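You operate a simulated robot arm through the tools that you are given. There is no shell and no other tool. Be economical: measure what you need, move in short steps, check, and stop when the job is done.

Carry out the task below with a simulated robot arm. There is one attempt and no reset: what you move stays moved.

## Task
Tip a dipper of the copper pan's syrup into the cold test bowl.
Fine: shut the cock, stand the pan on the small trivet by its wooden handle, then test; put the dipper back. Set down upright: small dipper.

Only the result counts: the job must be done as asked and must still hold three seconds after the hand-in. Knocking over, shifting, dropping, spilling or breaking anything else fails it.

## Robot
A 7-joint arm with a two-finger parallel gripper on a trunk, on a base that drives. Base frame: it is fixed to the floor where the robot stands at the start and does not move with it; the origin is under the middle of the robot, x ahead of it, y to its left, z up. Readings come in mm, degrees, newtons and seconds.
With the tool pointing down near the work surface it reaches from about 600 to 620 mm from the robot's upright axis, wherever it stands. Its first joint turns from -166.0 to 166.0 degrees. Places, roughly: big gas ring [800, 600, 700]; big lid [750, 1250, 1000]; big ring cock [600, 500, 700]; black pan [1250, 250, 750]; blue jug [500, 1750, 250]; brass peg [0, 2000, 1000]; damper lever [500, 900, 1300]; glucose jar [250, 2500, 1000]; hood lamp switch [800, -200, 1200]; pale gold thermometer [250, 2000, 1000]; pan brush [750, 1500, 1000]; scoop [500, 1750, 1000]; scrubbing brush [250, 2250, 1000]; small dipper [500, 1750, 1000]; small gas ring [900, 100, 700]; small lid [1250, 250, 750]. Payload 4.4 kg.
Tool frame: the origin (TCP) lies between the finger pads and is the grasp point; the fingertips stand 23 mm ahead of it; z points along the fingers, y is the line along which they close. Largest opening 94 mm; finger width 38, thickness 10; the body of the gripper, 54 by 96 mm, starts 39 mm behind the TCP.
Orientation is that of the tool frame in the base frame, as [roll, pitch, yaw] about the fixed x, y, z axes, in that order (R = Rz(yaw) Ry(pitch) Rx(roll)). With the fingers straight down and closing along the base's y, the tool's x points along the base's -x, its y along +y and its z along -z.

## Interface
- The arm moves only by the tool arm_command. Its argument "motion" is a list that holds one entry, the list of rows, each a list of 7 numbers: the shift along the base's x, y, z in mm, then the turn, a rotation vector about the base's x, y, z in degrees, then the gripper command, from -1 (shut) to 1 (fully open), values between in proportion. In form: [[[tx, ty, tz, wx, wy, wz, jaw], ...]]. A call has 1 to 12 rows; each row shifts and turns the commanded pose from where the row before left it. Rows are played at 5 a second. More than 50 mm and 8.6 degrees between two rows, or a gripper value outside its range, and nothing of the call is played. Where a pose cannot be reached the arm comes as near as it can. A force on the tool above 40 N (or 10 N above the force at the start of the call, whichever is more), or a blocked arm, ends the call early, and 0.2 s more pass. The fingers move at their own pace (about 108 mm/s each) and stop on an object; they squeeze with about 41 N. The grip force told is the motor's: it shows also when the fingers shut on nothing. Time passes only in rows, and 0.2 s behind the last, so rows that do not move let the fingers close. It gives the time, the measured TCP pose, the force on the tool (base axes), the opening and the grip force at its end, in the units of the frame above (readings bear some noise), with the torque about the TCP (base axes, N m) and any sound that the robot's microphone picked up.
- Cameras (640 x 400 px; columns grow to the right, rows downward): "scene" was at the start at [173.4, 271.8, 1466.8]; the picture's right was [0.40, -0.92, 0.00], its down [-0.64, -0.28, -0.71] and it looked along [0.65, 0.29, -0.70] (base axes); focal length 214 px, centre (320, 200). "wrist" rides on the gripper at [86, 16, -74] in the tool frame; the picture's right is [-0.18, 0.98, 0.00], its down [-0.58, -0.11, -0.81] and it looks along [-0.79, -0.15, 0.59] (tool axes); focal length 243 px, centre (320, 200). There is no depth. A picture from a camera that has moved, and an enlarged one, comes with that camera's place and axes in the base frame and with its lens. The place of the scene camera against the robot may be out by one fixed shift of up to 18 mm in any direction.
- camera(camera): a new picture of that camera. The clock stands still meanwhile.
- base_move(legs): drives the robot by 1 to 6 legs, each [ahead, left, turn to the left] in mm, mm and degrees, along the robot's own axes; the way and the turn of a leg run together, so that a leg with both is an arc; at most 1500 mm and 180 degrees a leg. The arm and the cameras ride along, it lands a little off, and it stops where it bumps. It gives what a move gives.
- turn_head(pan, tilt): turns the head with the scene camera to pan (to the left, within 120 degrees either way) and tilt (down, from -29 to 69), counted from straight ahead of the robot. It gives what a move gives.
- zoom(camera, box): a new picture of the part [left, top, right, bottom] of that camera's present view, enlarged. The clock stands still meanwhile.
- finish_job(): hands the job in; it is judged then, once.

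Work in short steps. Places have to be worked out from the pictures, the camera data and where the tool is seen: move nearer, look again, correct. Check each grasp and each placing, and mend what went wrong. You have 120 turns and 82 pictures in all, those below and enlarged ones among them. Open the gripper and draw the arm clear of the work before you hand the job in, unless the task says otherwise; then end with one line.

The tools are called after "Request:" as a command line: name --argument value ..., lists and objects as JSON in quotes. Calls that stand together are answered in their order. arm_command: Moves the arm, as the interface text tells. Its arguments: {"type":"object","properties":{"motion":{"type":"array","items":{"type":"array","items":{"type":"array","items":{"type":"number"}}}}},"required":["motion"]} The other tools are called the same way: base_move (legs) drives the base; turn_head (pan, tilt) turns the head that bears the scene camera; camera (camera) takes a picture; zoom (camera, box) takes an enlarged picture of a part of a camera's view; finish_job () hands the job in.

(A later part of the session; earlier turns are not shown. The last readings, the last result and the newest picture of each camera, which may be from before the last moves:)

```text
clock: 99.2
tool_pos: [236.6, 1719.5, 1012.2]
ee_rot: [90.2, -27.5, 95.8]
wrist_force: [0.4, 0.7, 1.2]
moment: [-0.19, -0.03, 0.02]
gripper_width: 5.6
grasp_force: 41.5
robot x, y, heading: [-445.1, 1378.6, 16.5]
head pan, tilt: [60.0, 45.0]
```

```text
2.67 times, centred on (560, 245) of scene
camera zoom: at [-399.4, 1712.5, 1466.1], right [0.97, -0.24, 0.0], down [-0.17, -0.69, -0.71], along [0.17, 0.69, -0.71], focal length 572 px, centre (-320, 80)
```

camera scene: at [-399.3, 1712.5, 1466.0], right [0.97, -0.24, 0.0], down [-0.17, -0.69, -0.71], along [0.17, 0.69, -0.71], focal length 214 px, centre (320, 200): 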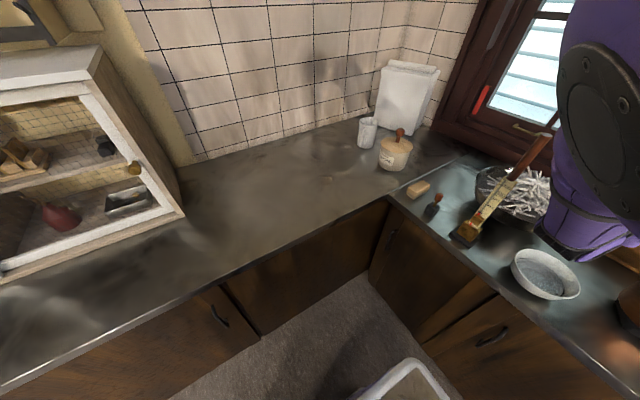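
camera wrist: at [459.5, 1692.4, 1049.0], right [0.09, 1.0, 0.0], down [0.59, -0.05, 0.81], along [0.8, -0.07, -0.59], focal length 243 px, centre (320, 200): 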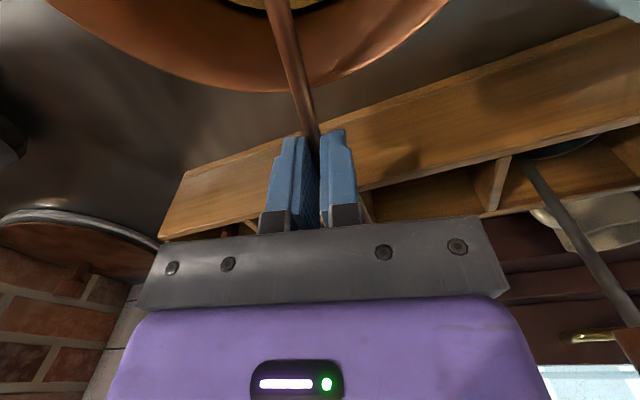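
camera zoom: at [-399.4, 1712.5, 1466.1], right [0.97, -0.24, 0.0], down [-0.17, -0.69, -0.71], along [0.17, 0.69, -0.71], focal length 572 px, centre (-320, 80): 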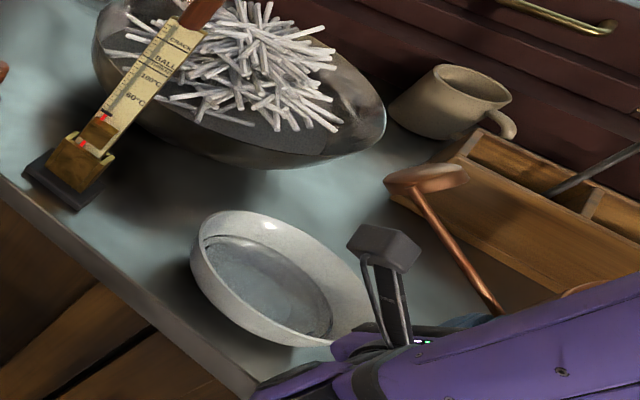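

The cup is inverted over the bowl exactly as computed. I enlarge the bowl to see whether syrup landed.

Request:
zoom --camera "scene" --box '[520, 210, 620, 310]'

```text
4.00 times, centred on (570, 260) of scene
camera zoom: at [-399.4, 1712.5, 1466.1], right [0.97, -0.24, 0.0], down [-0.17, -0.69, -0.71], along [0.17, 0.69, -0.71], focal length 858 px, centre (-680, -40)
```

zoom: 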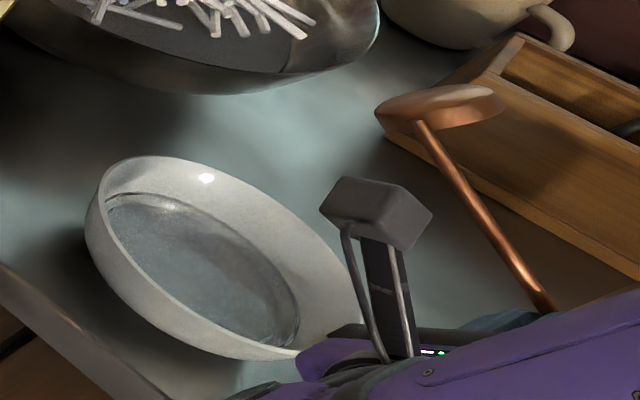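

No syrup is plainly visible in the bowl yet, though part is hidden. I roll the cup back upright over the bowl along the same path and then look again.

Request:
arm_command --motion '[[[0.5, -5, 8, -8.36, -0.85, 0, -1], [0.5, -4.6, 10, -8.36, -0.85, 0, -1], [0.2, -2, 17.6, -8.36, -0.85, 0, -1], [0, 0.6, 17.7, -8.36, -0.85, 0, -1], [-0.3, 3.1, 17.4, -8.36, -0.85, 0, -1], [-0.6, 5.7, 16.8, -8.36, -0.85, 0, -1], [-0.8, 8, 15.8, -8.36, -0.85, 0, -1], [-1, 10.3, 14.4, -8.36, -0.85, 0, -1], [-1.2, 12.2, 12.8, -8.36, -0.85, 0, -1], [-1.4, 13.9, 10.9, -8.36, -0.85, 0, -1], [-1.6, 15.3, 8.7, -8.36, -0.85, 0, -1], [-1.7, 16.5, 6.4, -8.36, -0.85, 0, -1]]]'

Request:
arm_command --motion '[[[-1.7, 17.2, 3.9, -8.36, -0.85, 0, -1], [-1.8, 17.6, 1.3, -8.36, -0.85, 0, -1], [0, 0, 15, 0, 0, 0, -1], [0, 0, 0, 0, 0, 0, -1]]]'

Request:
zoom --camera "scene" --box '[520, 210, 620, 310]'

```text
clock: 101.8
tool_pos: [229.8, 1792.2, 1167.1]
ee_rot: [90.4, 73.3, 96.0]
wrist_force: [-0.9, -0.1, -0.4]
moment: [0.01, 0.03, 0.04]
gripper_width: 6.0
grasp_force: 41.4
robot x, y, heading: [-447.1, 1376.2, 16.5]
head pan, tilt: [60.0, 45.0]
```

```text
clock: 102.8
tool_pos: [226.8, 1828.9, 1187.4]
ee_rot: [-140.9, 89.8, -135.3]
wrist_force: [-0.2, -0.3, -0.7]
moment: [0.0, -0.01, -0.01]
gripper_width: 5.8
grasp_force: 40.6
robot x, y, heading: [-450.1, 1375.0, 16.3]
head pan, tilt: [60.0, 45.0]
```

```text
4.00 times, centred on (570, 260) of scene
camera zoom: at [-399.3, 1712.6, 1466.0], right [0.97, -0.24, 0.0], down [-0.17, -0.69, -0.71], along [0.17, 0.69, -0.71], focal length 858 px, centre (-680, -40)
```

zoom: 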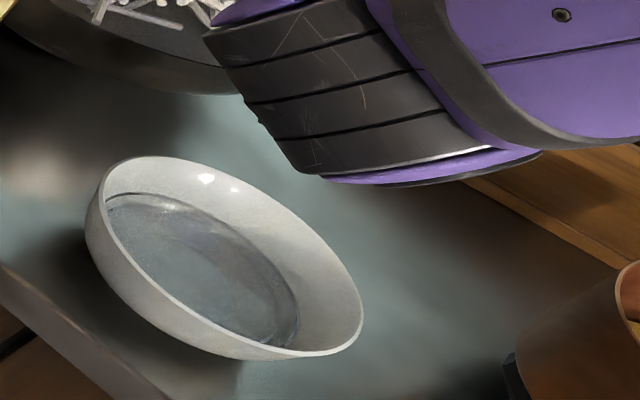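

The bowl still shows only clear water, so the cup most likely took little or nothing the first time. I go back over the pan to dip again, deeper, and check the cup before pouring.

Request:
arm_command --motion '[[[0, -12, 0, 0, 0, 0, -1], [-1, -25, 0, 0, 0, 0, -1], [-2, -30, 0, 0, 0, 0, -1], [-2, -25, 0, 0, 0, 0, -1], [-1, -19, 0, 0, 0, 0, -1], [0, 0, 0, 0, 0, 0, -1]]]'

Request:
base_move --legs '[[170, -100, 0]]'

Request:
turn_head --pan -55 --tilt 35

```text
clock: 104.2
tool_pos: [218.6, 1718.9, 1187.8]
ee_rot: [3.5, 90.0, 8.9]
wrist_force: [0.2, 0.3, -0.3]
moment: [-0.02, 0.03, 0.0]
gripper_width: 5.6
grasp_force: 41.0
robot x, y, heading: [-448.2, 1375.3, 16.4]
head pan, tilt: [60.0, 45.0]
```

```text
clock: 105.8
tool_pos: [410.3, 1667.5, 1187.9]
ee_rot: [-162.9, 89.8, -157.2]
wrist_force: [0.3, -0.6, -1.3]
moment: [0.0, 0.04, 0.0]
gripper_width: 6.0
grasp_force: 41.1
robot x, y, heading: [-258.2, 1323.3, 16.3]
head pan, tilt: [60.0, 45.0]
```

```text
clock: 107.8
tool_pos: [410.5, 1666.6, 1187.8]
ee_rot: [-163.6, 89.9, -158.2]
wrist_force: [0.1, -0.6, -0.1]
moment: [-0.01, 0.0, -0.01]
gripper_width: 5.6
grasp_force: 41.4
robot x, y, heading: [-256.5, 1325.4, 16.0]
head pan, tilt: [-55.0, 35.0]
```

Back over the pan at (410, 1667). I lean the dipper 20° again and lower to just above the previous depth.

Request:
arm_command --motion '[[[6, 0, 0, -0.5, 4.98, 0, -1], [6, 0, 0, -0.5, 4.98, 0, -1], [6, 0, 0, -0.5, 4.98, 0, -1], [6, 0, 0, -0.5, 4.98, 0, -1], [0, 0, -20, 0, 0, 0, -1], [0, 0, -25, 0, 0, 0, -1], [0, 0, -25, 0, 0, 0, -1], [0, 0, -22, 0, 0, 0, -1], [0, 0, -18, 0, 0, 0, -1], [0, 0, -14, 0, 0, 0, -1], [0, 0, -10, 0, 0, 0, -1], [0, 0, 0, 0, 0, 0, -1]]]'

Request:
arm_command --motion '[[[0, 0, -3, 0, 0, 0, -1], [0, 0, -3, 0, 0, 0, -1], [0, 0, -3, 0, 0, 0, -1], [0, 0, 0, 0, 0, 0, -1], [0, 0, 0, 0, 0, 0, -1]]]'

```text
clock: 110.4
tool_pos: [434.4, 1667.5, 1054.9]
ee_rot: [-179.9, 69.8, -174.3]
wrist_force: [-0.1, 0.0, -0.7]
moment: [-0.02, 0.03, -0.01]
gripper_width: 5.6
grasp_force: 41.1
robot x, y, heading: [-254.2, 1324.6, 16.2]
head pan, tilt: [-55.0, 35.0]
```

```text
clock: 111.6
tool_pos: [434.8, 1666.5, 1045.0]
ee_rot: [-179.8, 69.9, -174.2]
wrist_force: [-0.8, 0.7, -0.8]
moment: [0.04, 0.01, 0.04]
gripper_width: 5.8
grasp_force: 40.5
robot x, y, heading: [-259.0, 1324.6, 16.4]
head pan, tilt: [-55.0, 35.0]
```

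No contact yet. I shift 8 mm forward for camera clearance and lower 8 mm more, watching the force.

Request:
arm_command --motion '[[[4, 0, 0, 0, 0, 0, -1], [4, 0, 0, 0, 0, 0, -1], [0, 0, -3, 0, 0, 0, -1], [0, 0, -3, 0, 0, 0, -1], [0, 0, -2, 0, 0, 0, -1], [0, 0, 0, 0, 0, 0, -1], [0, 0, 0, 0, 0, 0, -1]]]'

```text
clock: 113.2
tool_pos: [442.4, 1666.0, 1037.3]
ee_rot: [-179.7, 69.9, -174.2]
wrist_force: [-0.1, 0.0, -1.3]
moment: [-0.03, 0.0, -0.01]
gripper_width: 5.6
grasp_force: 40.6
robot x, y, heading: [-258.8, 1327.6, 16.6]
head pan, tilt: [-55.0, 35.0]
```

Still free, the cup's rim should now be well under the surface. I raise slowly, turning nearly upright, and look into the cup.

Request:
arm_command --motion '[[[-4, 0, 4, 0.3, -2.98, 0, -1], [-4, 0, 5, 0.3, -2.98, 0, -1], [-4, 0, 7, 0.2, -1.99, 0, -1], [0, 0, 8, 0, 0, 0, -1], [0, 0, 10, 0, 0, 0, -1], [0, 0, 12, 0, 0, 0, -1], [0, 0, 15, 0, 0, 0, -1], [0, 0, 18, 0, 0, 0, -1], [0, 0, 18, 0, 0, 0, -1], [0, 0, 15, 0, 0, 0, -1], [0, 0, 5, 0, 0, 0, -1], [0, 0, 0, 0, 0, 0, -1]]]'

Request:
zoom --camera "scene" --box '[80, 180, 180, 270]'

```text
clock: 115.8
tool_pos: [431.0, 1666.6, 1152.7]
ee_rot: [-179.8, 77.8, -174.2]
wrist_force: [-0.8, -0.6, -1.9]
moment: [0.0, 0.0, 0.03]
gripper_width: 5.7
grasp_force: 41.0
robot x, y, heading: [-256.5, 1324.1, 16.2]
head pan, tilt: [-55.0, 35.0]
```

```text
4.44 times, centred on (130, 225) of scene
camera zoom: at [-158.9, 1527.7, 1480.9], right [-0.63, -0.78, 0.0], down [-0.45, 0.36, -0.82], along [0.64, -0.51, -0.57], focal length 953 px, centre (1164, 89)
```

zoom: 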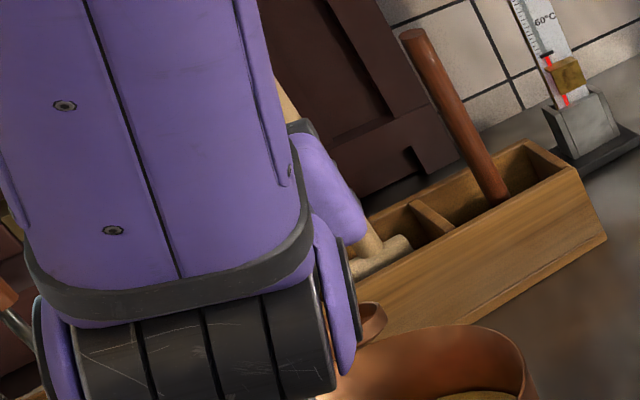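

Only the cup's edge shows, the arm having taken another posture. I try the view with the head facing nearly ahead.

Request:
turn_head --pan 15 --tilt 40

Request:
camera --camera "scene"

```text
clock: 117.2
tool_pos: [430.0, 1666.9, 1152.8]
ee_rot: [-179.9, 77.8, -174.2]
wrist_force: [-0.6, -0.4, -0.1]
moment: [-0.01, 0.02, 0.0]
gripper_width: 5.9
grasp_force: 41.1
robot x, y, heading: [-257.2, 1324.2, 16.1]
head pan, tilt: [15.0, 40.0]
```

```text
10 pictures are left
camera scene: at [-154.7, 1626.8, 1473.3], right [0.52, -0.86, 0.0], down [-0.55, -0.33, -0.77], along [0.66, 0.4, -0.64], focal length 214 px, centre (320, 200)
```

scene: 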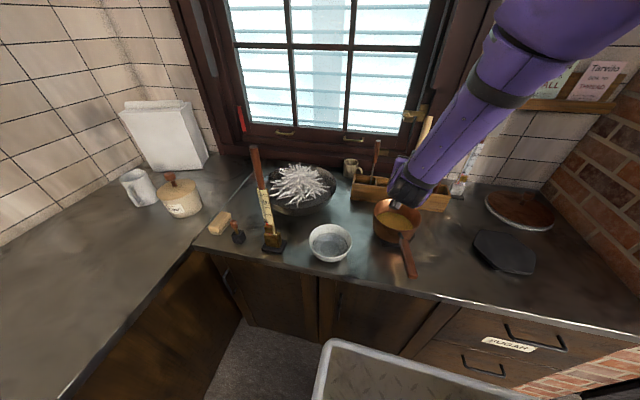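

Now the view is clear. I enlarge pan, cup and bowl together.

Request:
zoom --camera "scene" --box '[300, 160, 430, 270]'

```text
3.64 times, centred on (365, 215) of scene
camera zoom: at [-154.7, 1626.8, 1473.3], right [0.52, -0.86, 0.0], down [-0.55, -0.33, -0.77], along [0.66, 0.4, -0.64], focal length 780 px, centre (156, 146)
```

zoom: 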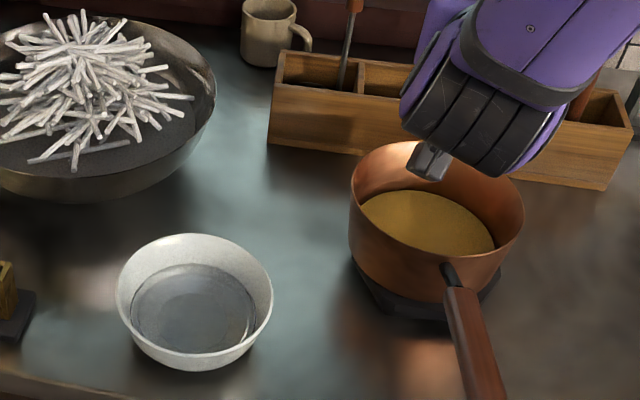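

The cup is hidden behind the wrist here, but the whole bench is in order and nothing is spilt. I turn the dipper fully upright and back off toward the bowl as before.

Request:
arm_command --motion '[[[-6, 0, 8, 0.41, -4.05, 0, -1], [-8, 0, 9, 0.41, -4.05, 0, -1], [-7, 0, 10, 0.41, -4.05, 0, -1], [0, 0, 0, 0, 0, 0, -1]]]'

Request:
base_move --legs '[[-170, 100, 0]]'

```text
clock: 118.2
tool_pos: [408.8, 1668.4, 1180.9]
ee_rot: [-4.1, 89.8, 1.4]
wrist_force: [0.1, -0.2, 0.0]
moment: [0.01, 0.04, 0.01]
gripper_width: 5.9
grasp_force: 40.3
robot x, y, heading: [-259.3, 1325.6, 16.3]
head pan, tilt: [15.0, 40.0]
```

```text
clock: 119.8
tool_pos: [220.2, 1714.2, 1180.6]
ee_rot: [-4.1, 89.8, 1.2]
wrist_force: [-0.2, -0.4, -0.8]
moment: [0.01, 0.06, -0.01]
gripper_width: 5.8
grasp_force: 41.6
robot x, y, heading: [-448.6, 1373.4, 15.7]
head pan, tilt: [15.0, 40.0]
```

Upright and steady. I bring the cup over the bowl's centre again.

Request:
arm_command --motion '[[[0, 6, 0, 0, 0, 0, -1], [1, 14, 0, 0, 0, 0, -1], [1, 19, -1, 0, 0, 0, -1], [1, 21, -2, 0, 0, 0, -1], [1, 21, -2, 0, 0, 0, -1], [1, 18, -2, 0, 0, 0, -1], [1, 11, -1, 0, 0, 0, -1], [0, 5, 0, 0, 0, 0, -1], [0, 0, 0, 0, 0, 0, -1]]]'

Request:
zoom --camera "scene" --box '[260, 130, 420, 290]'

```text
clock: 121.8
tool_pos: [226.6, 1828.7, 1174.1]
ee_rot: [-10.7, 89.9, -5.5]
wrist_force: [0.4, -0.7, -1.1]
moment: [0.01, 0.04, 0.03]
gripper_width: 6.0
grasp_force: 41.2
robot x, y, heading: [-446.2, 1375.5, 15.8]
head pan, tilt: [15.0, 40.0]
```

```text
2.50 times, centred on (340, 210) of scene
camera zoom: at [-343.4, 1676.8, 1473.3], right [0.51, -0.86, 0.0], down [-0.55, -0.33, -0.77], along [0.66, 0.39, -0.64], focal length 536 px, centre (270, 175)
```

zoom: 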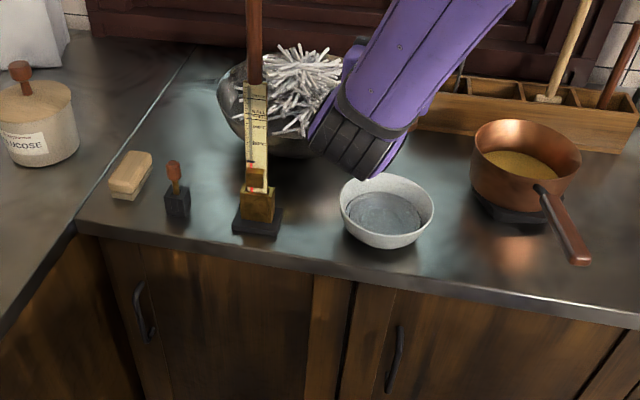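

The hand is over the bowl. I begin the roll, to 34°, and look into the cup from here.

Request:
arm_command --motion '[[[1.8, -17.6, -1.3, 8.36, 0.85, 0, -1], [1.7, -17.2, -3.9, 8.36, 0.85, 0, -1], [1.7, -16.5, -6.4, 8.36, 0.85, 0, -1], [1.6, -15.3, -8.7, 8.36, 0.85, 0, -1]]]'

Request:
zoom --camera "scene" --box '[320, 130, 400, 210]'

```text
clock: 122.8
tool_pos: [234.5, 1763.3, 1153.1]
ee_rot: [90.4, 56.3, 95.7]
wrist_force: [-0.2, -0.2, -1.0]
moment: [0.0, 0.05, -0.01]
gripper_width: 5.8
grasp_force: 41.1
robot x, y, heading: [-448.6, 1377.4, 15.8]
head pan, tilt: [15.0, 40.0]
```

```text
5.00 times, centred on (360, 170) of scene
camera zoom: at [-343.6, 1677.0, 1473.3], right [0.51, -0.86, 0.0], down [-0.55, -0.33, -0.77], along [0.66, 0.39, -0.64], focal length 1072 px, centre (120, 350)
```

zoom: 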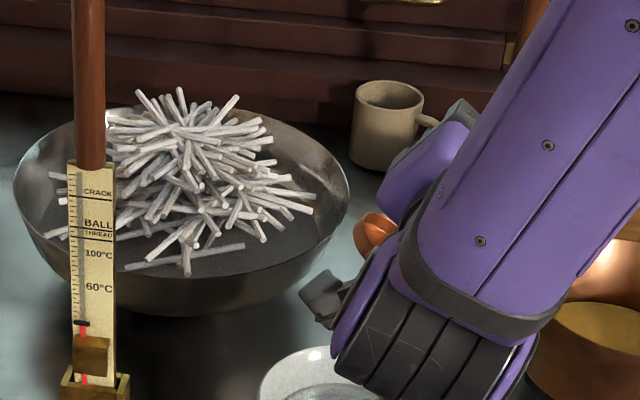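

The moment readings are about double those of the first try, which points to a filled cup this time. I complete the pour and hold it.

Request:
arm_command --motion '[[[1.4, -13.9, -10.9, 8.36, 0.85, 0, -1], [1.2, -12.2, -12.8, 8.36, 0.85, 0, -1], [1, -10.3, -14.4, 8.36, 0.85, 0, -1], [0.8, -8, -15.8, 8.36, 0.85, 0, -1], [0.6, -5.7, -16.8, 8.36, 0.85, 0, -1], [0.3, -3.1, -17.4, 8.36, 0.85, 0, -1], [0, -0.6, -17.7, 8.36, 0.85, 0, -1], [-0.2, 2, -17.6, 8.36, 0.85, 0, -1], [-0.5, 4.6, -10, 8.36, 0.85, 0, -1], [-0.5, 5, -8, 8.36, 0.85, 0, -1], [0, 0, 0, 0, 0, 0, -1], [0, 0, 0, 0, 0, 0, -1]]]'

Request:
arm_command --motion '[[[0, 0, 0, 0, 0, 0, -1], [0, 0, 0, 0, 0, 0, -1], [0, 0, 0, 0, 0, 0, -1], [0, 0, 0, 0, 0, 0, -1], [0, 0, 0, 0, 0, 0, -1]]]'

Request:
zoom --camera "scene" --box '[320, 140, 420, 240]'

```text
clock: 125.4
tool_pos: [236.8, 1721.3, 1011.9]
ee_rot: [90.7, -27.6, 95.6]
wrist_force: [0.0, -0.1, 0.7]
moment: [-0.21, -0.02, 0.0]
gripper_width: 5.9
grasp_force: 40.9
robot x, y, heading: [-447.7, 1379.9, 15.7]
head pan, tilt: [15.0, 40.0]
```

```text
clock: 126.6
tool_pos: [236.8, 1721.0, 1011.0]
ee_rot: [90.6, -27.6, 95.8]
wrist_force: [0.1, 0.4, 0.5]
moment: [-0.19, -0.09, 0.0]
gripper_width: 5.9
grasp_force: 41.0
robot x, y, heading: [-447.8, 1372.0, 16.0]
head pan, tilt: [15.0, 40.0]
```

```text
4.00 times, centred on (370, 190) of scene
camera zoom: at [-343.4, 1676.8, 1473.3], right [0.51, -0.86, 0.0], down [-0.55, -0.33, -0.77], along [0.66, 0.39, -0.64], focal length 858 px, centre (120, 240)
```

zoom: 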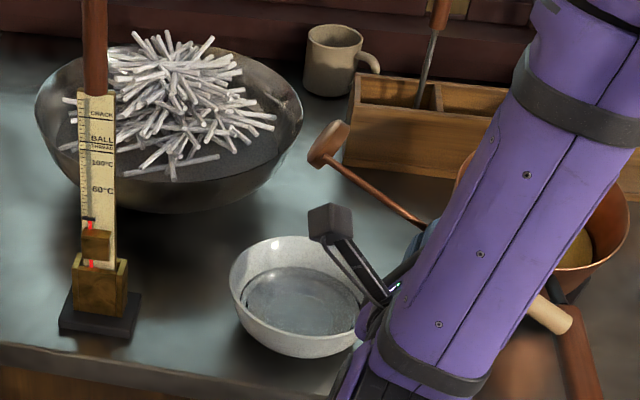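

The dipper's wooden end just touches the pan's handle (+0.7 N), so I roll back at once, pausing at the same 34° to compare the cup's inside with before.

Request:
arm_command --motion '[[[0.5, -5, 8, -8.36, -0.85, 0, -1], [0.5, -4.6, 10, -8.36, -0.85, 0, -1], [0.2, -2, 17.6, -8.36, -0.85, 0, -1], [0, 0.6, 17.7, -8.36, -0.85, 0, -1], [-0.3, 3.1, 17.4, -8.36, -0.85, 0, -1], [-0.6, 5.7, 16.8, -8.36, -0.85, 0, -1], [-0.8, 8, 15.8, -8.36, -0.85, 0, -1], [-1, 10.3, 14.4, -8.36, -0.85, 0, -1], [-1.2, 12.2, 12.8, -8.36, -0.85, 0, -1], [-1.4, 13.9, 10.9, -8.36, -0.85, 0, -1]]]'

Request:
zoom --camera "scene" --box '[320, 150, 420, 240]'

```text
clock: 128.8
tool_pos: [233.2, 1761.4, 1152.3]
ee_rot: [90.3, 56.5, 95.6]
wrist_force: [0.2, -1.1, -1.1]
moment: [-0.01, -0.01, -0.03]
gripper_width: 5.7
grasp_force: 40.7
robot x, y, heading: [-444.5, 1376.3, 15.8]
head pan, tilt: [15.0, 40.0]
```

```text
4.44 times, centred on (370, 195) of scene
camera zoom: at [-343.1, 1676.7, 1473.3], right [0.51, -0.86, 0.0], down [-0.55, -0.33, -0.77], along [0.66, 0.39, -0.64], focal length 953 px, centre (98, 222)
```

zoom: 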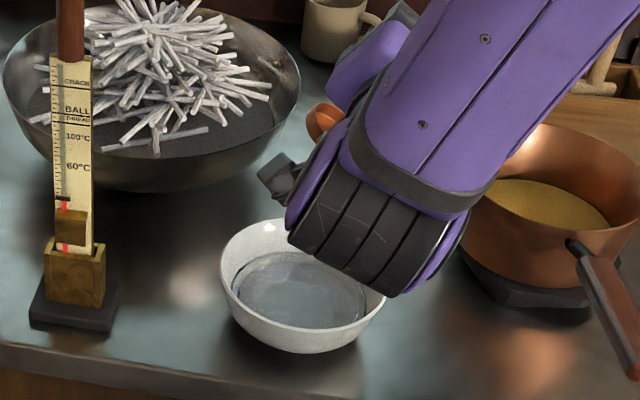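

The cup looks the same as before, so the picture cannot tell. I bring it upright and take several still readings to weigh it against the earlier ones.

Request:
arm_command --motion '[[[-1.6, 15.3, 8.7, -8.36, -0.85, 0, -1], [-1.7, 16.5, 6.4, -8.36, -0.85, 0, -1], [-1.7, 17.2, 3.9, -8.36, -0.85, 0, -1], [-1.8, 17.6, 1.3, -8.36, -0.85, 0, -1], [0, 0, 0, 0, 0, 0, -1]]]'

Request:
arm_command --motion '[[[0, 0, 0, 0, 0, 0, -1]]]'

Request:
arm_command --motion '[[[0, 0, 0, 0, 0, 0, -1]]]'

Request:
arm_command --motion '[[[0, 0, 0, 0, 0, 0, -1]]]'

Request:
arm_command --motion '[[[0, 0, 0, 0, 0, 0, -1]]]'

Request:
arm_command --motion '[[[0, 0, 0, 0, 0, 0, -1]]]'

Request:
arm_command --motion '[[[0, 0, 0, 0, 0, 0, -1]]]'

Request:
arm_command --motion '[[[0, 0, 0, 0, 0, 0, -1]]]'

```text
clock: 130.0
tool_pos: [227.3, 1830.0, 1172.5]
ee_rot: [-42.3, 89.8, -37.0]
wrist_force: [0.8, 0.2, -1.3]
moment: [0.01, 0.04, 0.0]
gripper_width: 5.9
grasp_force: 40.3
robot x, y, heading: [-446.8, 1372.3, 16.0]
head pan, tilt: [15.0, 40.0]
```

```text
clock: 130.4
tool_pos: [228.1, 1828.5, 1171.2]
ee_rot: [-17.3, 90.0, -12.2]
wrist_force: [-0.1, -0.9, -1.5]
moment: [0.01, 0.04, 0.0]
gripper_width: 6.2
grasp_force: 41.0
robot x, y, heading: [-447.0, 1376.0, 15.8]
head pan, tilt: [15.0, 40.0]
```

```text
clock: 130.8
tool_pos: [227.2, 1828.7, 1171.8]
ee_rot: [-8.2, 89.9, -2.9]
wrist_force: [0.0, 0.2, -1.3]
moment: [0.01, 0.06, -0.01]
gripper_width: 6.2
grasp_force: 41.0
robot x, y, heading: [-446.9, 1378.5, 15.8]
head pan, tilt: [15.0, 40.0]
```

```text
clock: 131.2
tool_pos: [227.8, 1829.4, 1170.4]
ee_rot: [-5.8, 89.9, -0.6]
wrist_force: [0.3, -0.1, -1.1]
moment: [-0.01, 0.0, -0.01]
gripper_width: 5.8
grasp_force: 41.0
robot x, y, heading: [-445.5, 1373.5, 15.8]
head pan, tilt: [15.0, 40.0]
```

```text
clock: 131.6
tool_pos: [228.0, 1828.9, 1171.3]
ee_rot: [-5.7, 89.8, -0.3]
wrist_force: [-0.5, 0.9, -0.9]
moment: [-0.03, 0.0, 0.0]
gripper_width: 5.6
grasp_force: 41.3
robot x, y, heading: [-446.3, 1375.4, 15.8]
head pan, tilt: [15.0, 40.0]
```

```text
clock: 132.0
tool_pos: [227.2, 1829.1, 1170.9]
ee_rot: [-5.8, 89.9, -0.5]
wrist_force: [-0.3, 0.2, -0.2]
moment: [0.01, 0.05, 0.0]
gripper_width: 6.1
grasp_force: 40.7
robot x, y, heading: [-447.0, 1375.7, 15.7]
head pan, tilt: [15.0, 40.0]
```

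```text
clock: 132.4
tool_pos: [226.8, 1828.4, 1173.1]
ee_rot: [-6.3, 89.9, -0.9]
wrist_force: [0.4, 0.0, -0.5]
moment: [0.01, 0.01, -0.01]
gripper_width: 5.9
grasp_force: 41.3
robot x, y, heading: [-448.0, 1376.9, 16.1]
head pan, tilt: [15.0, 40.0]
```

```text
clock: 132.8
tool_pos: [228.5, 1828.9, 1172.4]
ee_rot: [-6.8, 89.9, -1.5]
wrist_force: [0.6, 0.1, -2.6]
moment: [-0.01, 0.0, 0.01]
gripper_width: 5.8
grasp_force: 41.5
robot x, y, heading: [-446.8, 1376.9, 15.7]
head pan, tilt: [15.0, 40.0]
```

Weight readings are too noisy to decide. To be sure, I dip once more and this time inspect the cup by turning the hand aside; first back over the pan.

Request:
arm_command --motion '[[[0, -12, 4, 0, 0, 0, -1], [-1, -25, 4, 0, 0, 0, -1], [-2, -30, 4, 0, 0, 0, -1], [-2, -28, 2, 0, 0, 0, -1], [-1, -18, 0, 0, 0, 0, -1], [0, 0, 0, 0, 0, 0, -1]]]'

Request:
base_move --legs '[[170, -100, 0]]'

```text
clock: 134.2
tool_pos: [222.0, 1716.4, 1188.0]
ee_rot: [1.9, 89.9, 7.4]
wrist_force: [0.8, -0.4, -1.4]
moment: [-0.01, 0.05, 0.02]
gripper_width: 5.9
grasp_force: 41.5
robot x, y, heading: [-450.0, 1379.4, 15.9]
head pan, tilt: [15.0, 40.0]
```

```text
clock: 135.8
tool_pos: [417.2, 1666.5, 1187.0]
ee_rot: [-3.7, 89.9, 1.7]
wrist_force: [0.5, 0.1, -1.5]
moment: [-0.03, 0.06, -0.04]
gripper_width: 5.8
grasp_force: 41.2
robot x, y, heading: [-251.8, 1322.7, 15.7]
head pan, tilt: [15.0, 40.0]
```

I lean the dipper and lower it to the same deep position as last time.

Request:
arm_command --motion '[[[6, 0, 0, -0.5, 4.98, 0, -1], [6, 0, 0, -0.5, 4.98, 0, -1], [6, 0, -5, -0.5, 4.98, 0, -1], [6, 0, -15, -0.4, 3.98, 0, -1], [0, 0, -25, 0, 0, 0, -1], [0, 0, -25, 0, 0, 0, -1], [0, 0, -22, 0, 0, 0, -1], [0, 0, -18, 0, 0, 0, -1], [0, 0, -14, 0, 0, 0, -1], [0, 0, -10, 0, 0, 0, -1], [0, 0, -8, 0, 0, 0, -1], [0, 0, -6, 0, 0, 0, -1]]]'

Request:
arm_command --motion '[[[0, 0, -3, 0, 0, 0, -1], [0, 0, 0, 0, 0, 0, -1], [-4, 0, 2, 0.3, -2.98, 0, -1], [-4, 0, 3, 0.3, -2.98, 0, -1], [0, 0, 0, 0, 0, 0, -1], [-4, 0, 5, 0.3, -2.98, 0, -1], [0, 0, 7, 0, 0, 0, -1], [0, 0, 9, 0, 0, 0, -1], [-4, 0, 12, 0.4, -3.98, 0, -1], [-4, 0, 14, 0.5, -4.98, 0, -1], [0, 0, 16, 0, 0, 0, -1], [0, 0, 16, 0, 0, 0, -1]]]'

Request:
arm_command --motion '[[[0, 0, 16, 0, 0, 0, -1], [0, 0, 16, 0, 0, 0, -1], [0, 0, 10, 0, 0, 0, -1], [0, 0, 0, 0, 0, 0, -1]]]'

```text
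clock: 138.4
tool_pos: [441.1, 1665.0, 1040.1]
ee_rot: [-179.6, 71.2, -174.3]
wrist_force: [-0.1, -0.5, -1.0]
moment: [0.01, 0.03, 0.0]
gripper_width: 5.7
grasp_force: 40.6
robot x, y, heading: [-252.4, 1325.6, 15.8]
head pan, tilt: [15.0, 40.0]
```

```text
clock: 141.0
tool_pos: [420.1, 1665.7, 1121.4]
ee_rot: [-179.1, 89.1, -173.6]
wrist_force: [-0.2, 0.5, -1.2]
moment: [-0.03, 0.03, 0.02]
gripper_width: 5.6
grasp_force: 40.9
robot x, y, heading: [-251.6, 1326.6, 15.7]
head pan, tilt: [15.0, 40.0]
```

```text
clock: 142.0
tool_pos: [421.8, 1665.2, 1162.7]
ee_rot: [-177.9, 89.1, -172.6]
wrist_force: [0.1, -0.9, -1.3]
moment: [-0.02, 0.04, 0.02]
gripper_width: 5.8
grasp_force: 41.2
robot x, y, heading: [-249.1, 1326.3, 15.9]
head pan, tilt: [15.0, 40.0]
```

The dipper is up out of the syrup. I yaw the hand 51° left about the cup so the head camera can see into it.

Request:
arm_command --motion '[[[2.3, -3.7, 3, 0, 0, 8.5, -1], [2.3, -3.7, 3, 0, 0, 8.5, -1], [2.3, -3.7, 3, 0, 0, 8.5, -1], [2.3, -3.7, 0, 0, 0, 8.5, -1], [2.3, -3.7, 0, 0, 0, 8.5, -1], [2.3, -3.7, 0, 0, 0, 8.5, -1], [0, 0, 0, 0, 0, 0, -1]]]'

Request:
zoom --camera "scene" --box '[350, 150, 430, 230]'

```text
clock: 143.6
tool_pos: [435.6, 1643.4, 1171.1]
ee_rot: [-179.5, 89.1, -123.2]
wrist_force: [0.7, 0.2, -2.3]
moment: [-0.03, 0.02, 0.01]
gripper_width: 5.6
grasp_force: 41.0
robot x, y, heading: [-250.9, 1326.5, 15.8]
head pan, tilt: [15.0, 40.0]
```

```text
5.00 times, centred on (390, 190) of scene
camera zoom: at [-147.2, 1626.9, 1473.3], right [0.51, -0.86, 0.0], down [-0.55, -0.33, -0.77], along [0.66, 0.39, -0.64], focal length 1072 px, centre (-30, 250)
```

zoom: 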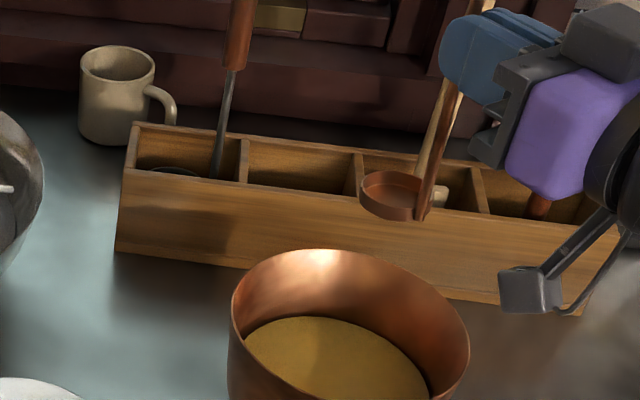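

Now it is clear: the cup is shallow, its bottom only about 103 mm below the fingers, and it is empty — my dips were not deep enough with this low grip. I will stand the dipper on the free big trivet and take it again high on the wood; first I yaw back and make it truly upright.

Request:
arm_command --motion '[[[-2.7, 4.4, 4, 0, 0, -8.2, -1], [-2.7, 4.4, 4, 0, 0, -8.2, -1], [-2.7, 4.4, 4, 0, 0, -8.2, -1], [-2.7, 4.4, 0, 0, 0, -8.2, -1], [-2.7, 4.4, 0, 0, 0, -8.2, -1], [0, 0, 0, -1.0, 3.56, 0, -1], [0, 0, 0, 0, 0, 0, -1]]]'

Request:
base_move --legs '[[-61, 0, 0], [0, -338, 0]]'

```text
clock: 145.2
tool_pos: [421.6, 1665.1, 1184.2]
ee_rot: [-179.5, 85.4, -164.1]
wrist_force: [0.3, -0.4, -0.9]
moment: [-0.03, 0.05, 0.0]
gripper_width: 5.8
grasp_force: 41.1
robot x, y, heading: [-252.8, 1325.6, 15.9]
head pan, tilt: [15.0, 40.0]
```

```text
clock: 148.0
tool_pos: [457.8, 1314.6, 1184.0]
ee_rot: [-179.6, 85.4, -164.5]
wrist_force: [0.2, -0.6, -1.8]
moment: [-0.02, 0.0, -0.02]
gripper_width: 5.4
grasp_force: 40.7
robot x, y, heading: [-216.5, 976.1, 15.5]
head pan, tilt: [15.0, 40.0]
```

I am beside the big trivet, whose centre I put at (530, 1328). I bring the cup over it and lower to about 25 mm above.

Request:
arm_command --motion '[[[8, 1, 0, 0, 0, 0, -1], [14, 1, -20, 0, 0, 0, -1], [11, 0.5, -30, 0, 0, 0, -1], [0, 0, -35, 0, 0, 0, -1], [0, 0, -35, 0, 0, 0, -1], [0, 0, -25, 0, 0, 0, -1], [0, 0, -12, 0, 0, 0, -1], [0, 0, 0, 0, 0, 0, -1]]]'

Request:
turn_head --pan 30 --tilt 40

Request:
camera --camera "scene"

```text
clock: 149.8
tool_pos: [489.5, 1319.2, 1027.7]
ee_rot: [-179.4, 85.4, -164.4]
wrist_force: [0.3, -0.2, -0.6]
moment: [-0.04, 0.03, 0.01]
gripper_width: 6.1
grasp_force: 41.2
robot x, y, heading: [-216.1, 974.3, 15.8]
head pan, tilt: [15.0, 40.0]
```

```text
clock: 150.6
tool_pos: [488.8, 1318.2, 1028.5]
ee_rot: [-179.5, 85.4, -164.5]
wrist_force: [-0.8, 0.2, -1.4]
moment: [0.01, -0.01, 0.01]
gripper_width: 5.8
grasp_force: 41.1
robot x, y, heading: [-215.1, 980.0, 15.6]
head pan, tilt: [30.0, 40.0]
```

```text
3 pictures are left
camera scene: at [-125.6, 1296.2, 1473.3], right [0.71, -0.7, 0.0], down [-0.45, -0.46, -0.77], along [0.54, 0.55, -0.64], focal length 214 px, centre (320, 200)
```

scene: 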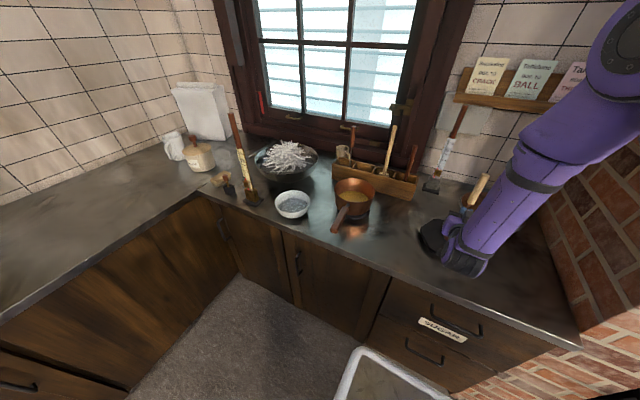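

The hand is over the trivet as planned. I lower in small steps until the base touches.

Request:
arm_command --motion '[[[0, 0, -6, 0, 0, 0, -1], [0, 0, -5, 0, 0, 0, -1], [0, 0, -4, 0, 0, 0, -1], [0, 0, -3, 0, 0, 0, -1], [0, 0, 0, 0, 0, 0, -1]]]'

Request:
arm_command --motion '[[[0, 0, -2, 0, 0, 0, -1], [0, 0, -2, 0, 0, 0, -1], [0, 0, 0, 0, 0, 0, -1]]]'

```text
clock: 151.5
tool_pos: [491.5, 1317.7, 1014.2]
ee_rot: [178.3, 86.0, -166.6]
wrist_force: [2.3, 0.3, 8.6]
moment: [0.13, -0.62, -0.01]
gripper_width: 5.8
grasp_force: 40.9
robot x, y, heading: [-215.8, 979.5, 15.7]
head pan, tilt: [30.0, 40.0]
stopped in row 4: the force on the tool passed its limit at 41 N (the readings are from after the stop); the commanded pose is now the measured one
```

```text
clock: 152.1
tool_pos: [491.3, 1320.4, 1014.1]
ee_rot: [176.1, 86.6, -168.7]
wrist_force: [1.1, 0.9, 9.6]
moment: [0.18, -0.6, 0.02]
gripper_width: 5.9
grasp_force: 41.6
robot x, y, heading: [-215.1, 976.8, 15.7]
head pan, tilt: [30.0, 40.0]
stopped in row 2: the force on the tool passed its limit at 41 N (the readings are from after the stop); the commanded pose is now the measured one
```

The base touches at TCP z ≈ 1015. I unload the press slightly, then open only to a loose cage around the shaft so the dipper cannot fall.

Request:
arm_command --motion '[[[0, 0, 1, 0, 0, 0, -1], [0, 0, 0, 0, 0, 0, -1], [0, 0, 0, 0, 0, 0, -0.75], [0, 0, 0, 0, 0, 0, -0.4], [0, 0, 0, 0, 0, 0, -0.4], [0, 0, 0, 0, 0, 0, -0.4]]]'

```text
clock: 153.5
tool_pos: [493.1, 1319.2, 1014.9]
ee_rot: [176.9, 86.4, -168.0]
wrist_force: [-0.8, 0.1, 0.4]
moment: [0.01, -0.03, -0.01]
gripper_width: 28.1
grasp_force: 0.1
robot x, y, heading: [-216.9, 978.4, 15.8]
head pan, tilt: [30.0, 40.0]
```

Caged and free of load. I slide up along the dipper to the wood and close there.

Request:
arm_command --motion '[[[0, 0, 8, 0, 0, 0, -0.25], [0, 0, 14, 0, 0, 0, -0.25], [0, 0, 16, 0, 0, 0, -0.25], [0, 0, 16, 0, 0, 0, -0.25], [0, 0, 16, 0, 0, 0, -0.25], [0, 0, 14, 0, 0, 0, -0.25], [0, 0, 12, 0, 0, 0, -0.25], [0, 0, 8, 0, 0, 0, -0.25], [0, 0, 0, 0, 0, 0, -0.25]]]'

Request:
arm_command --motion '[[[0, 0, 0, 0, 0, 0, -0.5], [0, 0, 0, 0, 0, 0, -1], [0, 0, 0, 0, 0, 0, -1], [0, 0, 0, 0, 0, 0, -1]]]'

```text
clock: 155.5
tool_pos: [491.4, 1319.5, 1117.9]
ee_rot: [177.2, 86.4, -167.7]
wrist_force: [-0.8, 0.4, -0.7]
moment: [0.0, -0.02, -0.04]
gripper_width: 35.2
grasp_force: 0.0
robot x, y, heading: [-218.5, 977.2, 15.7]
head pan, tilt: [30.0, 40.0]
```

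```text
clock: 156.5
tool_pos: [491.9, 1318.5, 1117.7]
ee_rot: [177.0, 86.3, -167.9]
wrist_force: [0.0, -1.0, 0.9]
moment: [-0.17, -0.1, 0.0]
gripper_width: 18.0
grasp_force: 41.2
robot x, y, heading: [-218.7, 976.2, 15.6]
head pan, tilt: [30.0, 40.0]
```

Regripped on the wood at 18 mm. I lift 135 mm and drive left back to the pan.

Request:
arm_command --motion '[[[0, 0, 6, 0, 0, 0, -1], [0, 0, 14, 0, 0, 0, -1], [0, 0, 22, 0, 0, 0, -1], [0, 0, 25, 0, 0, 0, -1], [0, 0, 25, 0, 0, 0, -1], [0, 0, 22, 0, 0, 0, -1], [0, 0, 16, 0, 0, 0, -1], [0, 0, 5, 0, 0, 0, -1], [0, 0, 0, 0, 0, 0, -1]]]'

Request:
base_move --legs '[[0, 358, 0]]'

```text
clock: 158.5
tool_pos: [491.2, 1318.5, 1253.6]
ee_rot: [177.0, 86.4, -168.0]
wrist_force: [-0.3, -0.6, -1.6]
moment: [0.01, -0.02, 0.02]
gripper_width: 17.5
grasp_force: 40.6
robot x, y, heading: [-223.1, 979.3, 15.7]
head pan, tilt: [30.0, 40.0]
```

```text
clock: 160.8
tool_pos: [394.4, 1664.4, 1252.6]
ee_rot: [176.9, 86.4, -167.9]
wrist_force: [-0.1, -0.2, -1.4]
moment: [-0.02, 0.0, -0.05]
gripper_width: 18.1
grasp_force: 41.2
robot x, y, heading: [-312.2, 1323.6, 16.0]
head pan, tilt: [30.0, 40.0]
```

The dipper hangs over the pan well within reach. I centre it and lower most of the way.

Request:
arm_command --motion '[[[-6, -2, 0, 0, 0, 0, -1], [-5, -2, -8, 0, 0, 0, -1], [0, 0, -15, 0, 0, 0, -1], [0, 0, -18, 0, 0, 0, -1], [0, 0, -18, 0, 0, 0, -1], [0, 0, -16, 0, 0, 0, -1], [0, 0, -14, 0, 0, 0, -1], [0, 0, -10, 0, 0, 0, -1], [0, 0, -6, 0, 0, 0, -1], [0, 0, 0, 0, 0, 0, -1]]]'

Request:
arm_command --motion '[[[0, 0, -6, 0, 0, 0, -1], [0, 0, -6, 0, 0, 0, -1], [0, 0, -4, 0, 0, 0, -1], [0, 0, -4, 0, 0, 0, -1], [0, 0, -3, 0, 0, 0, -1], [0, 0, 0, 0, 0, 0, -1], [0, 0, 0, 0, 0, 0, -1]]]'

```text
clock: 163.0
tool_pos: [383.4, 1659.6, 1148.3]
ee_rot: [176.7, 86.3, -168.1]
wrist_force: [0.8, -0.2, -0.3]
moment: [-0.02, 0.01, -0.01]
gripper_width: 17.8
grasp_force: 40.8
robot x, y, heading: [-310.6, 1324.4, 15.5]
head pan, tilt: [30.0, 40.0]
```

```text
clock: 164.6
tool_pos: [385.1, 1660.7, 1125.0]
ee_rot: [176.9, 86.3, -168.0]
wrist_force: [-0.5, 0.1, -1.5]
moment: [-0.01, -0.01, -0.04]
gripper_width: 17.9
grasp_force: 41.0
robot x, y, heading: [-315.9, 1320.5, 15.7]
head pan, tilt: [30.0, 40.0]
```

Still free. I creep down a little further to be sure the rim is well under.

Request:
arm_command --motion '[[[0, 0, -2, 0, 0, 0, -1], [0, 0, -2, 0, 0, 0, -1], [0, 0, -1, 0, 0, 0, -1], [0, 0, 0, 0, 0, 0, -1]]]'

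Request:
arm_command --motion '[[[0, 0, -1, 0, 0, 0, -1], [0, 0, -1, 0, 0, 0, -1], [0, 0, -1, 0, 0, 0, -1], [0, 0, 0, 0, 0, 0, -1]]]'

```text
clock: 165.6
tool_pos: [383.7, 1658.6, 1121.2]
ee_rot: [175.4, 86.6, -169.5]
wrist_force: [-2.7, -0.8, 27.5]
moment: [-0.13, 0.22, 0.01]
gripper_width: 17.7
grasp_force: 41.1
robot x, y, heading: [-314.7, 1320.2, 15.8]
head pan, tilt: [30.0, 40.0]
```

```text
clock: 166.0
tool_pos: [384.6, 1659.5, 1121.6]
ee_rot: [174.4, 86.8, -170.4]
wrist_force: [0.7, -0.6, 8.7]
moment: [0.01, -0.17, 0.0]
gripper_width: 17.8
grasp_force: 40.8
robot x, y, heading: [-310.7, 1320.7, 16.0]
head pan, tilt: [30.0, 40.0]
stopped in row 2: the force on the tool passed its limit at 41 N (the readings are from after the stop); the commanded pose is now the measured one
```

It touched the pan's floor, so the cup is as deep as it can go. I raise it slowly and straight up, then look into the cup.

Request:
arm_command --motion '[[[0, 0, 2, 0, 0, 0, -1], [0, 0, 0, 0, 0, 0, -1], [0, 0, 3, 0, 0, 0, -1], [0, 0, 5, 0, 0, 0, -1], [0, 0, 7, 0, 0, 0, -1], [0, 0, 10, 0, 0, 0, -1], [0, 0, 14, 0, 0, 0, -1], [0, 0, 18, 0, 0, 0, -1], [0, 0, 20, 0, 0, 0, -1], [0, 0, 20, 0, 0, 0, -1], [0, 0, 18, 0, 0, 0, -1], [0, 0, 12, 0, 0, 0, -1]]]'

Request:
turn_head --pan 0 --tilt 40

Request:
zoom --camera "scene" --box '[260, 120, 420, 260]'

```text
clock: 168.6
tool_pos: [385.6, 1662.0, 1248.6]
ee_rot: [175.5, 86.6, -169.5]
wrist_force: [1.2, 0.2, -1.0]
moment: [-0.03, 0.01, -0.05]
gripper_width: 17.6
grasp_force: 41.0
robot x, y, heading: [-315.7, 1320.7, 15.5]
head pan, tilt: [30.0, 40.0]
```

```text
clock: 169.6
tool_pos: [384.4, 1661.6, 1249.4]
ee_rot: [175.4, 86.6, -169.4]
wrist_force: [-0.2, -0.5, -0.9]
moment: [0.02, 0.0, 0.02]
gripper_width: 17.8
grasp_force: 41.5
robot x, y, heading: [-309.8, 1316.3, 15.6]
head pan, tilt: [0.0, 40.0]
```

```text
2.86 times, centred on (340, 190) of scene
camera zoom: at [-199.9, 1602.7, 1473.3], right [0.27, -0.96, 0.0], down [-0.62, -0.17, -0.77], along [0.74, 0.21, -0.64], focal length 613 px, centre (263, 229)
```

zoom: 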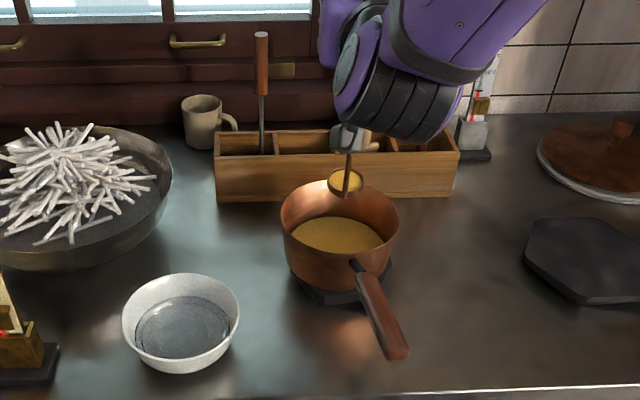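

The cup is now clearly full of golden syrup, so filling does show. I yaw the hand 25° right (so the later swing clears the pan handle), then back off to the bowl.

Request:
arm_command --motion '[[[0, 2.5, 5, 0, 0, -5, -1], [0, 2, 5, 0, 0, -5, -1], [0, 2, 6, 0, 0, -5, -1], [0, 1, 0, 0, 0, -5, -1], [0, 1, 0, 0, 0, -5, -1], [0, 0, 0, 0, 0, 0, -1]]]'

Request:
base_move --legs '[[-170, 100, 0]]'

```text
clock: 171.0
tool_pos: [384.7, 1668.3, 1265.7]
ee_rot: [175.6, 86.6, 165.8]
wrist_force: [1.1, -0.1, -1.5]
moment: [-0.05, -0.03, 0.01]
gripper_width: 17.6
grasp_force: 41.1
robot x, y, heading: [-314.0, 1322.7, 15.6]
head pan, tilt: [0.0, 40.0]
```

```text
clock: 172.6
tool_pos: [190.9, 1719.4, 1265.8]
ee_rot: [175.6, 86.6, 165.8]
wrist_force: [0.8, -0.5, -0.7]
moment: [0.02, 0.0, 0.02]
gripper_width: 17.9
grasp_force: 40.9
robot x, y, heading: [-503.9, 1371.2, 15.5]
head pan, tilt: [0.0, 40.0]
```

Upright and steady. I carry the cup over the bowl's centre: TCP to (232, 1832).

Request:
arm_command --motion '[[[2, 6, 0, 0, 0, 0, -1], [5, 13, 0, 0, 0, 0, -1], [7, 19, 0, 0, 0, 0, -1], [7, 21, 0, 0, 0, 0, -1], [7, 21, 0, 0, 0, 0, -1], [7, 17, 0, 0, 0, 0, -1], [4, 11, 0, 0, 0, 0, -1], [2, 5, 0, 0, 0, 0, -1], [0, 0, 0, 0, 0, 0, -1]]]'

```text
clock: 174.6
tool_pos: [231.9, 1832.6, 1267.4]
ee_rot: [175.5, 86.5, 165.6]
wrist_force: [0.1, -0.4, -0.4]
moment: [-0.02, -0.03, 0.01]
gripper_width: 18.0
grasp_force: 41.0
robot x, y, heading: [-507.3, 1377.8, 15.8]
head pan, tilt: [0.0, 40.0]
```

Cup over the bowl. I roll it in place, first half.

Request:
arm_command --motion '[[[-5.1, -29.6, -2.2, 8.27, -1.43, 0, -1], [-5, -28.9, -6.6, 8.27, -1.43, 0, -1], [-4.8, -27.6, -10.8, 8.27, -1.43, 0, -1], [-4.5, -25.8, -14.7, 8.27, -1.43, 0, -1], [-4, -23.3, -18.4, 8.27, -1.43, 0, -1], [-3.5, -20.5, -21.7, 8.27, -1.43, 0, -1], [-3, -17.1, -24.5, 8.27, -1.43, 0, -1], [-2.3, -13.4, -26.8, 8.27, -1.43, 0, -1], [-1.6, -9.5, -28.5, 8.27, -1.43, 0, -1], [-0.9, -5.2, -29.6, 8.27, -1.43, 0, -1], [-0.2, -0.9, -25, 8.27, -1.43, 0, -1], [0.6, 3.4, -8, 8.27, -1.43, 0, -1]]]'

Request:
arm_command --motion '[[[0, 0, 0, 0, 0, 0, -1], [0, 0, 0, 0, 0, 0, -1], [0, 0, 0, 0, 0, 0, -1], [0, 0, 0, 0, 0, 0, -1], [0, 0, 0, 0, 0, 0, -1], [0, 0, 0, 0, 0, 0, -1], [0, 0, 0, 0, 0, 0, -1], [0, 0, 0, 0, 0, 0, -1]]]'

```text
clock: 177.2
tool_pos: [197.6, 1633.3, 1047.6]
ee_rot: [89.5, -11.1, 83.6]
wrist_force: [0.5, -0.1, -0.2]
moment: [-0.13, 0.02, 0.0]
gripper_width: 17.8
grasp_force: 41.2
robot x, y, heading: [-506.0, 1374.5, 15.5]
head pan, tilt: [0.0, 40.0]
```

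```text
clock: 179.0
tool_pos: [199.0, 1635.2, 1047.1]
ee_rot: [89.5, -11.0, 83.6]
wrist_force: [-0.5, -0.1, -1.9]
moment: [-0.13, 0.01, -0.01]
gripper_width: 18.0
grasp_force: 41.2
robot x, y, heading: [-507.3, 1377.7, 15.7]
head pan, tilt: [0.0, 40.0]
```

The pour pose is held without any contact. I roll back upright along the same path, then inspect.

Request:
arm_command --motion '[[[-0.6, -3.4, 8, -8.27, 1.43, 0, -1], [0.2, 0.9, 25, -8.27, 1.43, 0, -1], [0.9, 5.2, 29.6, -8.27, 1.43, 0, -1], [1.6, 9.5, 28.5, -8.27, 1.43, 0, -1], [2.3, 13.4, 26.8, -8.27, 1.43, 0, -1], [3, 17.1, 24.5, -8.27, 1.43, 0, -1], [3.5, 20.5, 21.7, -8.27, 1.43, 0, -1], [4, 23.3, 18.4, -8.27, 1.43, 0, -1], [4.5, 25.8, 14.7, -8.27, 1.43, 0, -1], [4.8, 27.6, 10.8, -8.27, 1.43, 0, -1], [5, 28.9, 6.6, -8.27, 1.43, 0, -1], [5.1, 29.6, 2.2, -8.27, 1.43, 0, -1]]]'

Request:
zoom --camera "scene" --box '[250, 130, 410, 250]'

```text
clock: 181.6
tool_pos: [234.5, 1831.8, 1266.5]
ee_rot: [176.8, 86.6, 166.9]
wrist_force: [-1.3, -0.2, -0.4]
moment: [-0.01, 0.01, 0.06]
gripper_width: 18.2
grasp_force: 40.4
robot x, y, heading: [-508.0, 1373.4, 15.5]
head pan, tilt: [0.0, 40.0]
```

```text
3.33 times, centred on (330, 190) of scene
camera zoom: at [-392.3, 1653.1, 1473.4], right [0.27, -0.96, 0.0], down [-0.62, -0.17, -0.77], along [0.74, 0.21, -0.64], focal length 715 px, centre (287, 233)
```

zoom: 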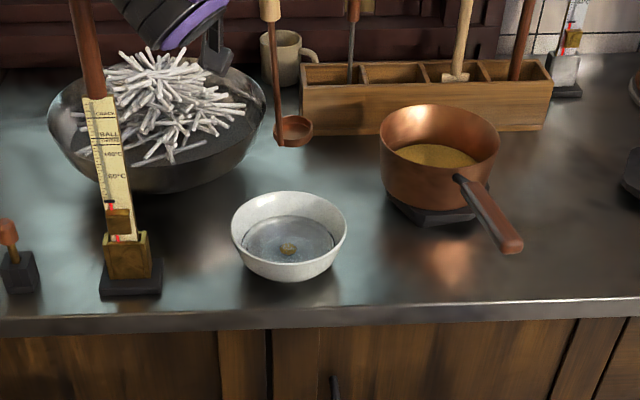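

Success: a golden drop of syrup lies in the bowl and the cup is empty; pan and bench are in order. Now I yaw the hand left so the cup will fit the slot diagonally, and drive toward the box, stopping short of the handles.

Request:
arm_command --motion '[[[0, 0, 2, 0, 0, 8.1, -1], [0, 0, 2, 0, 0, 8.1, -1], [0, 0, 0, 0, 0, 8.1, -1], [0, 0, 0, 0, 0, 8.1, -1], [0, 0, 0, 0, 0, 8.1, -1], [0, 0, 0, 0, 0, 8.1, -1], [0, 0, 0, 0, 0, 8.1, -1], [0, 0, 0, 0, 0, 8.1, -1], [0, 0, 0, 0, 0, 0, -1]]]'

Request:
base_move --legs '[[230, -83, 0]]'

```text
clock: 183.6
tool_pos: [232.3, 1832.2, 1270.4]
ee_rot: [174.7, 86.6, -130.5]
wrist_force: [-1.0, 0.7, -0.3]
moment: [0.03, 0.0, -0.01]
gripper_width: 17.9
grasp_force: 41.2
robot x, y, heading: [-505.2, 1375.5, 15.5]
head pan, tilt: [0.0, 40.0]
```

```text
clock: 185.4
tool_pos: [480.5, 1811.1, 1269.3]
ee_rot: [175.3, 86.7, -129.8]
wrist_force: [0.2, -0.1, -1.3]
moment: [0.03, -0.01, 0.0]
gripper_width: 17.9
grasp_force: 41.1
robot x, y, heading: [-258.6, 1355.9, 15.6]
head pan, tilt: [0.0, 40.0]
```

In front of the box now. I shift the hand right to line up with the empty slot, then roll the base forward the remaining 74 mm, passing between the neighbouring handles.

Request:
arm_command --motion '[[[4, -14, 0, 0, 0, 0, -1], [6, -21, 0, 0, 0, 0, -1], [6, -21, 0, 0, 0, 0, -1], [5.5, -18.5, 0, 0, 0, 0, -1], [3.2, -11, 0, 0, 0, 0, -1], [0, 0, 0, 0, 0, 0, -1]]]'

Request:
base_move --legs '[[74, 0, 0]]'

```text
clock: 186.8
tool_pos: [506.1, 1727.7, 1269.3]
ee_rot: [175.4, 86.6, -129.8]
wrist_force: [-0.2, 0.4, -1.4]
moment: [0.03, 0.01, -0.02]
gripper_width: 17.9
grasp_force: 41.5
robot x, y, heading: [-255.9, 1355.4, 15.2]
head pan, tilt: [0.0, 40.0]
```

```text
clock: 187.8
tool_pos: [578.6, 1748.0, 1268.7]
ee_rot: [175.3, 86.6, -129.7]
wrist_force: [-0.2, -0.6, -0.7]
moment: [-0.02, 0.01, -0.02]
gripper_width: 17.8
grasp_force: 40.7
robot x, y, heading: [-186.9, 1375.4, 15.6]
head pan, tilt: [0.0, 40.0]
```

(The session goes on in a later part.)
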